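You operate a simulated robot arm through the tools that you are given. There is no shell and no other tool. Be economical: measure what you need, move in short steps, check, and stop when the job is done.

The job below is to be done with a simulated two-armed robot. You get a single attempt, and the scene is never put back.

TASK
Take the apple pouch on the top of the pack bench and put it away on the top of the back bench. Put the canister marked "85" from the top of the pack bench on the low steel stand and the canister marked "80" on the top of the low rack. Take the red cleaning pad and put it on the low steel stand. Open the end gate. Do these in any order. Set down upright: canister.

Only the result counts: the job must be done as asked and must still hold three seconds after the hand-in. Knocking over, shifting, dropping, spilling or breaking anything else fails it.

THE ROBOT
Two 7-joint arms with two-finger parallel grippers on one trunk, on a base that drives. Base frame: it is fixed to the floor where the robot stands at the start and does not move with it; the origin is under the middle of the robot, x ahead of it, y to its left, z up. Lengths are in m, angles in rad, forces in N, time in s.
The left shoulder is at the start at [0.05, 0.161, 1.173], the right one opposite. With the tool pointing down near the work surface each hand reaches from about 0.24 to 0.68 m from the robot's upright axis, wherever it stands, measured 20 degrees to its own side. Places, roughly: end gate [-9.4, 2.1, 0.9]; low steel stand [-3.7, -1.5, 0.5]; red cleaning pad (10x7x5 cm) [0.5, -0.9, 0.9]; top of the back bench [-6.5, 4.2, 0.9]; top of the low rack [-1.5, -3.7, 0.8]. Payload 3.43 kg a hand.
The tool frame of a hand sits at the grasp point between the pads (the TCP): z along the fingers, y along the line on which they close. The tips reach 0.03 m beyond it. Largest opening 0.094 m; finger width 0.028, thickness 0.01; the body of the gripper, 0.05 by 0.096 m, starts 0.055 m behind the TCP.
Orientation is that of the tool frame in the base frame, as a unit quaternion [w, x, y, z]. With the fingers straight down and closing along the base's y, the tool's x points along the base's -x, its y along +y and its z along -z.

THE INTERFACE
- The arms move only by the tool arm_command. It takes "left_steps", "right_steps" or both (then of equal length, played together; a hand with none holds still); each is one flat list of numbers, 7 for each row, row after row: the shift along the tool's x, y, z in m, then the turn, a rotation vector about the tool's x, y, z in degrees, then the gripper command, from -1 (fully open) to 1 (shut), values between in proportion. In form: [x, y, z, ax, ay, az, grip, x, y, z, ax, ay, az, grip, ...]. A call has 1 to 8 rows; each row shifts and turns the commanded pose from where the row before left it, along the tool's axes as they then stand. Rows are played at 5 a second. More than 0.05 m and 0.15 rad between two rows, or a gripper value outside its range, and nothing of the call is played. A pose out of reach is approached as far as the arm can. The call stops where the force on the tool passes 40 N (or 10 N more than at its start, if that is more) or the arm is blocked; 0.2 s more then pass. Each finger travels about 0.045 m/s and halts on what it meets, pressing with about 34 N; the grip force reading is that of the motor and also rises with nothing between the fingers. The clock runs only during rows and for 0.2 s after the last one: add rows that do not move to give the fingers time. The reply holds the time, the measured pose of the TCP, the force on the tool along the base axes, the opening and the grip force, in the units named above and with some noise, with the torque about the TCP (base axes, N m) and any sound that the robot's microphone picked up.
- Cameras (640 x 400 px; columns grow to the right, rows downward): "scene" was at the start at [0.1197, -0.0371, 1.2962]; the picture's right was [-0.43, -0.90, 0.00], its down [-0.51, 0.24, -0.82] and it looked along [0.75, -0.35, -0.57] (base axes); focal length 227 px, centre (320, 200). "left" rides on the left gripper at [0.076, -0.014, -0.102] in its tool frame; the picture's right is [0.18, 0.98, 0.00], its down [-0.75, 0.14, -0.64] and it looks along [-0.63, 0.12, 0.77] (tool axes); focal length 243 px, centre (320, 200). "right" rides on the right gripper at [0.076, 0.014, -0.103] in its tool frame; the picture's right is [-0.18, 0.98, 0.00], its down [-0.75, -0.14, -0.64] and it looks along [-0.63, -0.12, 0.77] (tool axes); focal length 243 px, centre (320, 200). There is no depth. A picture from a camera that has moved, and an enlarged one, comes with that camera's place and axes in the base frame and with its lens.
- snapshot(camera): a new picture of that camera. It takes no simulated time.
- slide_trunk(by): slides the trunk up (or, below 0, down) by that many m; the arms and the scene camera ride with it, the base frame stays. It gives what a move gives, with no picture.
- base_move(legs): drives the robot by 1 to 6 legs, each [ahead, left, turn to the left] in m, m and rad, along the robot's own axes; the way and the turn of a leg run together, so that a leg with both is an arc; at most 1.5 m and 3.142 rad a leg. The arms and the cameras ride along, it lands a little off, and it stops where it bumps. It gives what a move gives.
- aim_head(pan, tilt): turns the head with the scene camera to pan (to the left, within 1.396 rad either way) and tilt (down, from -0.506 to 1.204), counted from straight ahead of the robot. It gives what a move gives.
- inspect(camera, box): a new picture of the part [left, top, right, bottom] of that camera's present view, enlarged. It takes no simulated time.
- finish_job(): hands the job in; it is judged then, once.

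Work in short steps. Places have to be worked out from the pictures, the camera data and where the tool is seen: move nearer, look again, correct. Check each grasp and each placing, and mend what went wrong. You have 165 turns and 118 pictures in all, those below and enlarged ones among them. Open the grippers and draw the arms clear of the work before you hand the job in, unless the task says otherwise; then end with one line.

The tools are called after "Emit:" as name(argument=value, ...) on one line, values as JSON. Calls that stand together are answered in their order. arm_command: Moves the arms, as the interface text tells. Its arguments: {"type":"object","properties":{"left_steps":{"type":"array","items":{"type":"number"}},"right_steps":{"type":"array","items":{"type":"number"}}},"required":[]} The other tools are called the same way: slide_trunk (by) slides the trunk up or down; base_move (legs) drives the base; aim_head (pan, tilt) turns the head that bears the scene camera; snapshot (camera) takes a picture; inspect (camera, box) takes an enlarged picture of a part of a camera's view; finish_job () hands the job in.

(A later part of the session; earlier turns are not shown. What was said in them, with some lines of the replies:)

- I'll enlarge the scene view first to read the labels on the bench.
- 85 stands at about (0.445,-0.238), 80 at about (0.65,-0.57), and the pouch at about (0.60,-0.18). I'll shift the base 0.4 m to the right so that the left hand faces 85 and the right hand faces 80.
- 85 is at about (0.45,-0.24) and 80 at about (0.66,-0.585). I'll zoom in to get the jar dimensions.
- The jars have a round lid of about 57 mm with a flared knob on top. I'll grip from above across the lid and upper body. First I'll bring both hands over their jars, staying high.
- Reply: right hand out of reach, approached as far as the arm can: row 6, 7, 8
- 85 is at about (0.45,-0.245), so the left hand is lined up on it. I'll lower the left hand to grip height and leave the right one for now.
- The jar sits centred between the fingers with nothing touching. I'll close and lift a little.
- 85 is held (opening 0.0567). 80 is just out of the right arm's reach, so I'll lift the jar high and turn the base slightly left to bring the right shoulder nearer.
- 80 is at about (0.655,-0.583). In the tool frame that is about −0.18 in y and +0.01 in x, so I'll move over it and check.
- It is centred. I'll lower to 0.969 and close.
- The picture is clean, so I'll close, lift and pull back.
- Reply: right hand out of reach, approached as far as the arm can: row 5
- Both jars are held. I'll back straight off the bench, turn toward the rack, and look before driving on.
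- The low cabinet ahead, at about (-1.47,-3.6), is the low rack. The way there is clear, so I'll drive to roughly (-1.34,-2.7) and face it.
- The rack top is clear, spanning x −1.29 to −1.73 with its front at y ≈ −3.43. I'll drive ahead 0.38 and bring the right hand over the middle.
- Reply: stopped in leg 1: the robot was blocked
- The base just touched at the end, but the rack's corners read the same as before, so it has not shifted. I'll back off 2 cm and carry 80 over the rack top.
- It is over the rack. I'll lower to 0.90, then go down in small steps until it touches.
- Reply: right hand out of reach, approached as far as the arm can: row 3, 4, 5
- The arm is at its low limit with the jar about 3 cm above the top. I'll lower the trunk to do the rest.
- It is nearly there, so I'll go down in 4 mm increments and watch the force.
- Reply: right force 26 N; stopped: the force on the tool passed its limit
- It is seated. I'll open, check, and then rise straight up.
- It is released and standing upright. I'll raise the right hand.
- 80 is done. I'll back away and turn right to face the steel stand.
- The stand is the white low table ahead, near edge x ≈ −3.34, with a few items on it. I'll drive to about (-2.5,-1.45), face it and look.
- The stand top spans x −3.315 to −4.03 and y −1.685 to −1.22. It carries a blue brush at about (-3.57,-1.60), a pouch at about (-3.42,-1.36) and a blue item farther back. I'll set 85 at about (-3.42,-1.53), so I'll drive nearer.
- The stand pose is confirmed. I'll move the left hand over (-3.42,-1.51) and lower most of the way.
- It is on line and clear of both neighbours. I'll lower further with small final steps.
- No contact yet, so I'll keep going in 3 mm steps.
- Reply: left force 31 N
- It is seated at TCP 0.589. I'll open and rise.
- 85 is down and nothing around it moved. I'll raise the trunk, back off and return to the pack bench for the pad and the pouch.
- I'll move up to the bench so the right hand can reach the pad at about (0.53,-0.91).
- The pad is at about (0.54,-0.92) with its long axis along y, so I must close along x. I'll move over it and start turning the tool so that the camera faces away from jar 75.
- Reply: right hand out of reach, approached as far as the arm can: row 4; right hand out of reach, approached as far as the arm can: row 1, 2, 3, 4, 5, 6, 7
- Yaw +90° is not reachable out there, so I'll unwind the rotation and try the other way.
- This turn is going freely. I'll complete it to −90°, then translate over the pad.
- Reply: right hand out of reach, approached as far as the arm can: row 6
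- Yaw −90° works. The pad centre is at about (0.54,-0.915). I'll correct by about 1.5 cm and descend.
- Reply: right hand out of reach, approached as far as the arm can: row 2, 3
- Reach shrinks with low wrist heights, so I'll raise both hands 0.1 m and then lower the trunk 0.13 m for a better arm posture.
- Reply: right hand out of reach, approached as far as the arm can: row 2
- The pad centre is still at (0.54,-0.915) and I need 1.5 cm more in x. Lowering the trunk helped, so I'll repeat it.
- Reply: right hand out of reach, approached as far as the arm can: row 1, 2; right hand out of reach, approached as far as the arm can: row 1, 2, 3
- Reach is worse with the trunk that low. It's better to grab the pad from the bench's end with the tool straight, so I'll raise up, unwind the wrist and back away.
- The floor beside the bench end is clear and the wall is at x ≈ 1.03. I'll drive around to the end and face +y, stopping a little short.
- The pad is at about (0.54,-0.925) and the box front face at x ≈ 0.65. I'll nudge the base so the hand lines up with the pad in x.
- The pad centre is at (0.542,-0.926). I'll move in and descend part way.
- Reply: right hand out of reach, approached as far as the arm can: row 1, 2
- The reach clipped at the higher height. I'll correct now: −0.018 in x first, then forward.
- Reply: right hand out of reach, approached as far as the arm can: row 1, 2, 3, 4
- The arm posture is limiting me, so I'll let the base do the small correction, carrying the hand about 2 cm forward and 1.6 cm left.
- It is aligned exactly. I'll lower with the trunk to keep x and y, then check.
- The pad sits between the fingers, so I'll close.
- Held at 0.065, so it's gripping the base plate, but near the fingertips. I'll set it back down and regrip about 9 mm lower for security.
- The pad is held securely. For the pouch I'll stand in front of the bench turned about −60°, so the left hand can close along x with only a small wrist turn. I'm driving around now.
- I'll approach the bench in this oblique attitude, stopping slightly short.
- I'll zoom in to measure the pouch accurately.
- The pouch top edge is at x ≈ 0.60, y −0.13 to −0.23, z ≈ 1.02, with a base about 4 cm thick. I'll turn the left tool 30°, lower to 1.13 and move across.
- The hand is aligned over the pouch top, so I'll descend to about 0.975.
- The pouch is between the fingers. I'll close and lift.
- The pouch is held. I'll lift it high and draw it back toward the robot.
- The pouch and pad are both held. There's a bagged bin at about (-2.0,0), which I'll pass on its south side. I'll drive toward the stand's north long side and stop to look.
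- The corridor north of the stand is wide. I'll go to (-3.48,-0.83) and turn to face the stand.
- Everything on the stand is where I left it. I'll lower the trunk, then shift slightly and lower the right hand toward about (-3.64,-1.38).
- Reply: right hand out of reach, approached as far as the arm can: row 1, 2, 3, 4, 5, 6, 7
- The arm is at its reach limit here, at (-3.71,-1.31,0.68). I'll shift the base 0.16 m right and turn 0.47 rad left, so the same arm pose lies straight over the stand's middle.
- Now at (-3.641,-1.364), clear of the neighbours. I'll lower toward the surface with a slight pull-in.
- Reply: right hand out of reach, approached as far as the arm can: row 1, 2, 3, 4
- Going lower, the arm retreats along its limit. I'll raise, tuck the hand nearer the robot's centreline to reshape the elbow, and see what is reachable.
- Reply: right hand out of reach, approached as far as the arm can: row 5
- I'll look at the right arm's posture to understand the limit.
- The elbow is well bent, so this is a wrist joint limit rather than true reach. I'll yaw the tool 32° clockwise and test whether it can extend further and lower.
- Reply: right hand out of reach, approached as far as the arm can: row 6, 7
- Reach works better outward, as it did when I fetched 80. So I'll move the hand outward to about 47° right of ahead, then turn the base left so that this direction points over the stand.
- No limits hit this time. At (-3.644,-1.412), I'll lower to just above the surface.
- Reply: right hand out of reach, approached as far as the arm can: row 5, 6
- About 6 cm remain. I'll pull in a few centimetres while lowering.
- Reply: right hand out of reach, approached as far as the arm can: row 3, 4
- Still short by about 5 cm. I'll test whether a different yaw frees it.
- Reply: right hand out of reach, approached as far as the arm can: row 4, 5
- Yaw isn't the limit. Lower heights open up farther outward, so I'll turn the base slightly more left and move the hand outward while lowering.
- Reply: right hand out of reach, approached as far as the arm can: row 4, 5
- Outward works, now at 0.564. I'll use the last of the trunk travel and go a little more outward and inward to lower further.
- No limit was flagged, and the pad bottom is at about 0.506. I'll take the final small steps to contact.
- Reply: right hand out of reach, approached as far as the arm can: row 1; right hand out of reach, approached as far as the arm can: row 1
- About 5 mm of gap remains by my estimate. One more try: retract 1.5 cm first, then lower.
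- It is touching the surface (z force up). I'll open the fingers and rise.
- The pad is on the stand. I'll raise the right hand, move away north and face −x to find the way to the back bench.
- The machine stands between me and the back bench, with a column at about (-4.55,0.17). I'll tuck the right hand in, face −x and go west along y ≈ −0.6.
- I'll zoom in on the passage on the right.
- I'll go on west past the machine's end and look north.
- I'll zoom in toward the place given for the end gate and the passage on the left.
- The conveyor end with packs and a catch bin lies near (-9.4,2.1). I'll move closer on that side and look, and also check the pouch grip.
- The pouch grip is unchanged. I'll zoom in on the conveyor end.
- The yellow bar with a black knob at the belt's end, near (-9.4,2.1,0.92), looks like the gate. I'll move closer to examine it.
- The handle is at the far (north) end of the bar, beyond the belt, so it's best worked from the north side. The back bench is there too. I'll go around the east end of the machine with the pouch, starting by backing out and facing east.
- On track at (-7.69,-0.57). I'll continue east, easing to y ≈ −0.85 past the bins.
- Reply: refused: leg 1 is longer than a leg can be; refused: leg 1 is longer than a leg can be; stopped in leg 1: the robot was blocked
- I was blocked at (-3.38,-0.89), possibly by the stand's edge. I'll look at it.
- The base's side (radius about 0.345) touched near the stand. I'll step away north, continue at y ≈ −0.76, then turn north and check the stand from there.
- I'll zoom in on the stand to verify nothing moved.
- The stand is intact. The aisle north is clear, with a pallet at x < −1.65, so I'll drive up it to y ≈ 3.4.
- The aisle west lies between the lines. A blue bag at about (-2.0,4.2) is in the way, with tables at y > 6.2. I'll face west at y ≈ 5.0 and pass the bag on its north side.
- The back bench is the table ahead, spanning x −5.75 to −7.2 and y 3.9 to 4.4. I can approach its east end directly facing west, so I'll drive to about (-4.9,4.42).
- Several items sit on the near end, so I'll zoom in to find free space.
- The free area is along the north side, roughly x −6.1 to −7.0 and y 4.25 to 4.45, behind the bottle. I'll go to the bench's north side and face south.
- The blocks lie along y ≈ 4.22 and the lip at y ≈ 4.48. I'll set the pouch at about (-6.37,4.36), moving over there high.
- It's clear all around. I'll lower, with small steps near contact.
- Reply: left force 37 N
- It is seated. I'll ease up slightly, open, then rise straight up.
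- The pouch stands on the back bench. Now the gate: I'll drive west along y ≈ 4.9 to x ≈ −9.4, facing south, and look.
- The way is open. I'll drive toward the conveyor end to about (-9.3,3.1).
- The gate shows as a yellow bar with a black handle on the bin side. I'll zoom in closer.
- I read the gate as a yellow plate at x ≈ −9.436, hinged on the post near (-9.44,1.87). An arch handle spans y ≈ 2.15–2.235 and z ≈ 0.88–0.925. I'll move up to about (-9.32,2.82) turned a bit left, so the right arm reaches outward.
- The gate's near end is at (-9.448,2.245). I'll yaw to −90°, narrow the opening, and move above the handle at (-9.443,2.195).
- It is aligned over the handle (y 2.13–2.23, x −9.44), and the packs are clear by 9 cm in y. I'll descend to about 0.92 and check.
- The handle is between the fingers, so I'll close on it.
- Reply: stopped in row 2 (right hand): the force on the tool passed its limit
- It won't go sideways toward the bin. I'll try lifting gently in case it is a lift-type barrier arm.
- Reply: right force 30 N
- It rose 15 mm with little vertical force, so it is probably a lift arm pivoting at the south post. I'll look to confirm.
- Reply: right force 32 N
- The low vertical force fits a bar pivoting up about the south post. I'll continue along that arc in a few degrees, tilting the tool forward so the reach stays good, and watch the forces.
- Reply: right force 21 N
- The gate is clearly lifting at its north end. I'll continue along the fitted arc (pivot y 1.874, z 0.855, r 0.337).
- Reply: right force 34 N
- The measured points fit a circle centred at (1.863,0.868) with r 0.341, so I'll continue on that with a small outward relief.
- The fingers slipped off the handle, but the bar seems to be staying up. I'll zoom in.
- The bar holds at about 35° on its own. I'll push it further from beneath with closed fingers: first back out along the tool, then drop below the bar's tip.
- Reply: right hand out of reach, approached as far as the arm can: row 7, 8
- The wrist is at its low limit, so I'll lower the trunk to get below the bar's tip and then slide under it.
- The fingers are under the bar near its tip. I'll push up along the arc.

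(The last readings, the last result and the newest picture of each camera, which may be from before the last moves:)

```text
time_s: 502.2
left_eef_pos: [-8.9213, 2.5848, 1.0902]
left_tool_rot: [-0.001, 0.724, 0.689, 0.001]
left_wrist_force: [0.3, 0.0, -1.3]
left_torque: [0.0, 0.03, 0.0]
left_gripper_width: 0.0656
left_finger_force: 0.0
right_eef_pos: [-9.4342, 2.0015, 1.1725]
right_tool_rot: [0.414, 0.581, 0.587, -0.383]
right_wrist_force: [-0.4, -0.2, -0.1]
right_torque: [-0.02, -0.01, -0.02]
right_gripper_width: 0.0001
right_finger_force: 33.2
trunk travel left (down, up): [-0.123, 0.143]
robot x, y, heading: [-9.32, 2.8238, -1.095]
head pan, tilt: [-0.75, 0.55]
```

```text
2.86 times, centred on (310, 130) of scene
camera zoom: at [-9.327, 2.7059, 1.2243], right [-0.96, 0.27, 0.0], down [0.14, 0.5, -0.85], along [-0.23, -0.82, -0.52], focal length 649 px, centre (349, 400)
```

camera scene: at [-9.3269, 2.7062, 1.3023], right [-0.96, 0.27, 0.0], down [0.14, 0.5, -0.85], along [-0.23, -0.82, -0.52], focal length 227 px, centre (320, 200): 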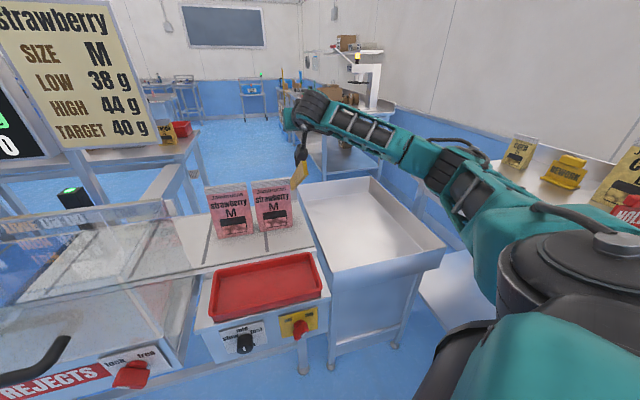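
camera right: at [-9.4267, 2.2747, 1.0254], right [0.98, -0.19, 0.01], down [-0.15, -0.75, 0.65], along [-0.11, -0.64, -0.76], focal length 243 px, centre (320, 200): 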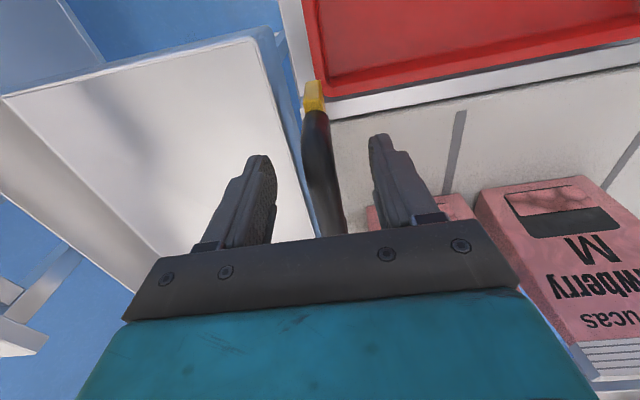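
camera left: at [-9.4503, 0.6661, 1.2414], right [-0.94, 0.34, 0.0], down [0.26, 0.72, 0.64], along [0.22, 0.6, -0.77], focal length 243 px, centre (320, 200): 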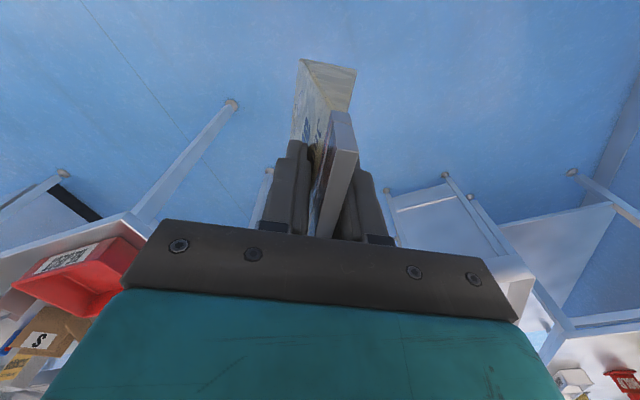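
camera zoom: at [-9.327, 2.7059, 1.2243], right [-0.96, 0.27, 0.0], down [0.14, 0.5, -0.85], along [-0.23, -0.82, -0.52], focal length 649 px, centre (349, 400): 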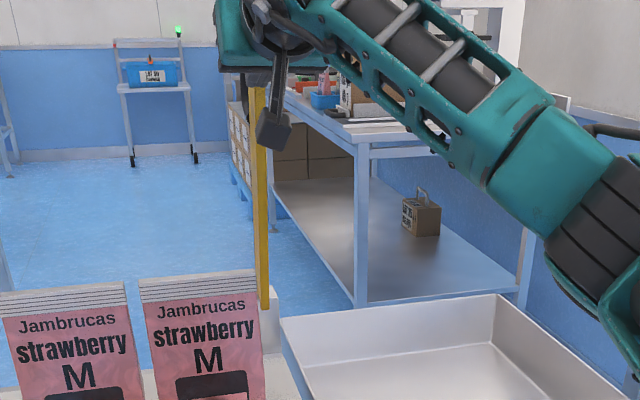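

The bar is nearly upright. I'll push it a bit further toward its end stop.

Emit:
arm_command(right_steps=[-0.0145, 0, 0.0137, 0, 0, 0, 1, -0.0145, 0, 0.0137, 0, 0, 0, 1, -0.0087, 0, 0.0154, 0, 0, 0, 1, -0.0087, 0, 0.0154, 0, 0, 0, 1, 0, 0, 0, 0, 0, 0, 1])

```text
time_s: 503.2
left_eef_pos: [-8.9217, 2.5874, 1.0907]
left_tool_rot: [0.0, 0.725, 0.689, 0.0]
left_wrist_force: [-0.2, 0.3, 0.4]
left_torque: [0.0, 0.02, -0.01]
left_gripper_width: 0.0659
left_finger_force: 0.1
right_eef_pos: [-9.4317, 1.9401, 1.1962]
right_tool_rot: [0.409, 0.583, 0.591, -0.379]
right_wrist_force: [-1.7, 23.7, -1.8]
right_torque: [0.03, 0.02, -0.24]
right_gripper_width: 0.0
right_finger_force: 33.0
trunk travel left (down, up): [-0.123, 0.143]
robot x, y, heading: [-9.3191, 2.8314, -1.092]
head pan, tilt: [-0.75, 0.55]
stopped in row 4 (right hand): the force on the tool passed its limit (the readings are from after the stop); the commanded pose is now the measured one
```

The end stop is reached, so the gate is fully open. I'll withdraw along the tool, open the gripper and check that the gate stays up.

Emit:
arm_command(right_steps=[0, 0, -0.03, 0, 0, 0, 1, 0, 0, -0.045, 0, 0, 0, 1, 0, 0, -0.045, 0, 0, 0, 0.5, 0, 0, -0.045, 0, 0, 0, 0, 0, 0, -0.045, 0, 0, 0, -0.5, 0, 0, -0.03, 0, 0, 0, -0.5])

Emit:
base_move(legs=[[-0.3, 0.15, 0]])

Emit:
snapshot(camera="scene")

```text
time_s: 504.6
left_eef_pos: [-8.9217, 2.5845, 1.089]
left_tool_rot: [-0.001, 0.725, 0.689, 0.0]
left_wrist_force: [0.1, 0.8, -0.1]
left_torque: [-0.04, -0.02, 0.02]
left_gripper_width: 0.0655
left_finger_force: 0.1
right_eef_pos: [-9.4394, 2.1583, 1.282]
right_tool_rot: [0.409, 0.582, 0.592, -0.378]
right_wrist_force: [0.0, 0.8, 0.8]
right_torque: [0.0, 0.01, -0.04]
right_gripper_width: 0.0705
right_finger_force: 0.1
trunk travel left (down, up): [-0.123, 0.143]
robot x, y, heading: [-9.3221, 2.8235, -1.092]
head pan, tilt: [-0.75, 0.55]
```

```text
time_s: 506.8
left_eef_pos: [-8.9248, 2.9231, 1.0897]
left_tool_rot: [-0.001, 0.725, 0.688, 0.001]
left_wrist_force: [-0.1, 0.7, -0.5]
left_torque: [-0.04, 0.03, -0.01]
left_gripper_width: 0.0659
left_finger_force: 0.0
right_eef_pos: [-9.4417, 2.4962, 1.2823]
right_tool_rot: [0.409, 0.582, 0.591, -0.38]
right_wrist_force: [-0.4, -1.0, -0.2]
right_torque: [0.0, 0.02, -0.02]
right_gripper_width: 0.0704
right_finger_force: 0.1
trunk travel left (down, up): [-0.123, 0.143]
robot x, y, heading: [-9.3204, 3.1613, -1.097]
head pan, tilt: [-0.75, 0.55]
```

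```text
4 pictures are left
camera scene: at [-9.3291, 3.0451, 1.2243], right [-0.96, 0.27, 0.0], down [0.14, 0.5, -0.85], along [-0.23, -0.82, -0.52], focal length 227 px, centre (320, 200)
```

scene: 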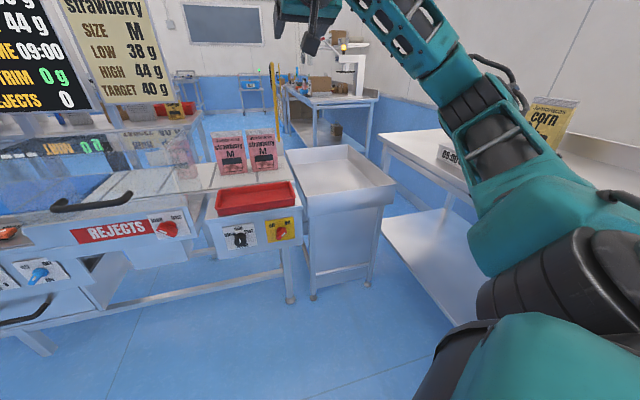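

The gate stands fully raised two seconds after I let go, and the packs are undisturbed. I'll open both grippers fully in free space and take one last look.

Emit:
arm_command(left_steps=[0, 0, 0, 0, 0, 0, -1, 0, 0, 0, 0, 0, 0, -1, 0, 0, 0, 0, 0, 0, -1, 0, 0, 0, 0, 0, 0, -1, 0, 0, 0, 0, 0, 0, -1], right_steps=[0, 0, 0, 0, 0, 0, -1, 0, 0, 0, 0, 0, 0, -1, 0, 0, 0, 0, 0, 0, -1, 0, 0, 0, 0, 0, 0, -1, 0, 0, 0, 0, 0, 0, -1])

Emit:
inspect(camera="scene", box=[200, 40, 340, 220])

```text
time_s: 508.0
left_eef_pos: [-8.9246, 2.922, 1.0891]
left_tool_rot: [-0.001, 0.725, 0.688, 0.0]
left_wrist_force: [0.1, -0.2, -0.1]
left_torque: [0.0, 0.0, -0.02]
left_gripper_width: 0.0941
left_finger_force: 0.2
right_eef_pos: [-9.4424, 2.4964, 1.2821]
right_tool_rot: [0.409, 0.582, 0.592, -0.379]
right_wrist_force: [0.2, 0.8, -0.4]
right_torque: [-0.02, 0.01, 0.01]
right_gripper_width: 0.0939
right_finger_force: 0.1
trunk travel left (down, up): [-0.123, 0.143]
robot x, y, heading: [-9.3226, 3.1677, -1.095]
head pan, tilt: [-0.75, 0.55]
```

```text
2.22 times, centred on (270, 130) of scene
camera zoom: at [-9.3291, 3.0447, 1.2243], right [-0.96, 0.27, 0.0], down [0.14, 0.5, -0.85], along [-0.23, -0.82, -0.52], focal length 505 px, centre (431, 356)
```

zoom: 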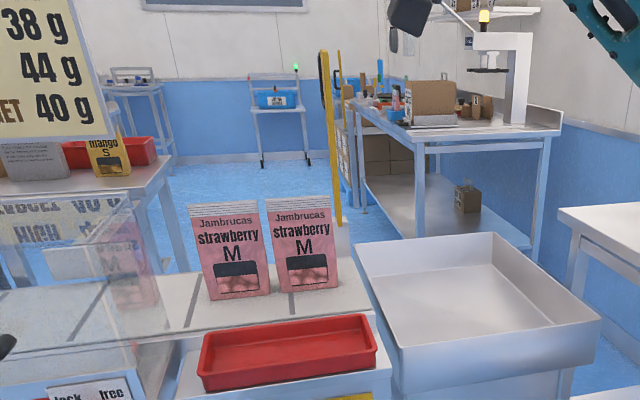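

The gate is fully upright and staying there. All four items are placed, both grippers are open and the arms are clear, so I'm handing the job in.

Emit:
finish_job()

```text
The job is handed in.
```

All five parts are done and handed in: apple pouch on the back bench, canister "85" and the red pad on the steel stand, canister "80" on the low rack, end gate open. While driving, the base bumped something at the low rack and again near the steel stand; afterwards I saw no shift in either.
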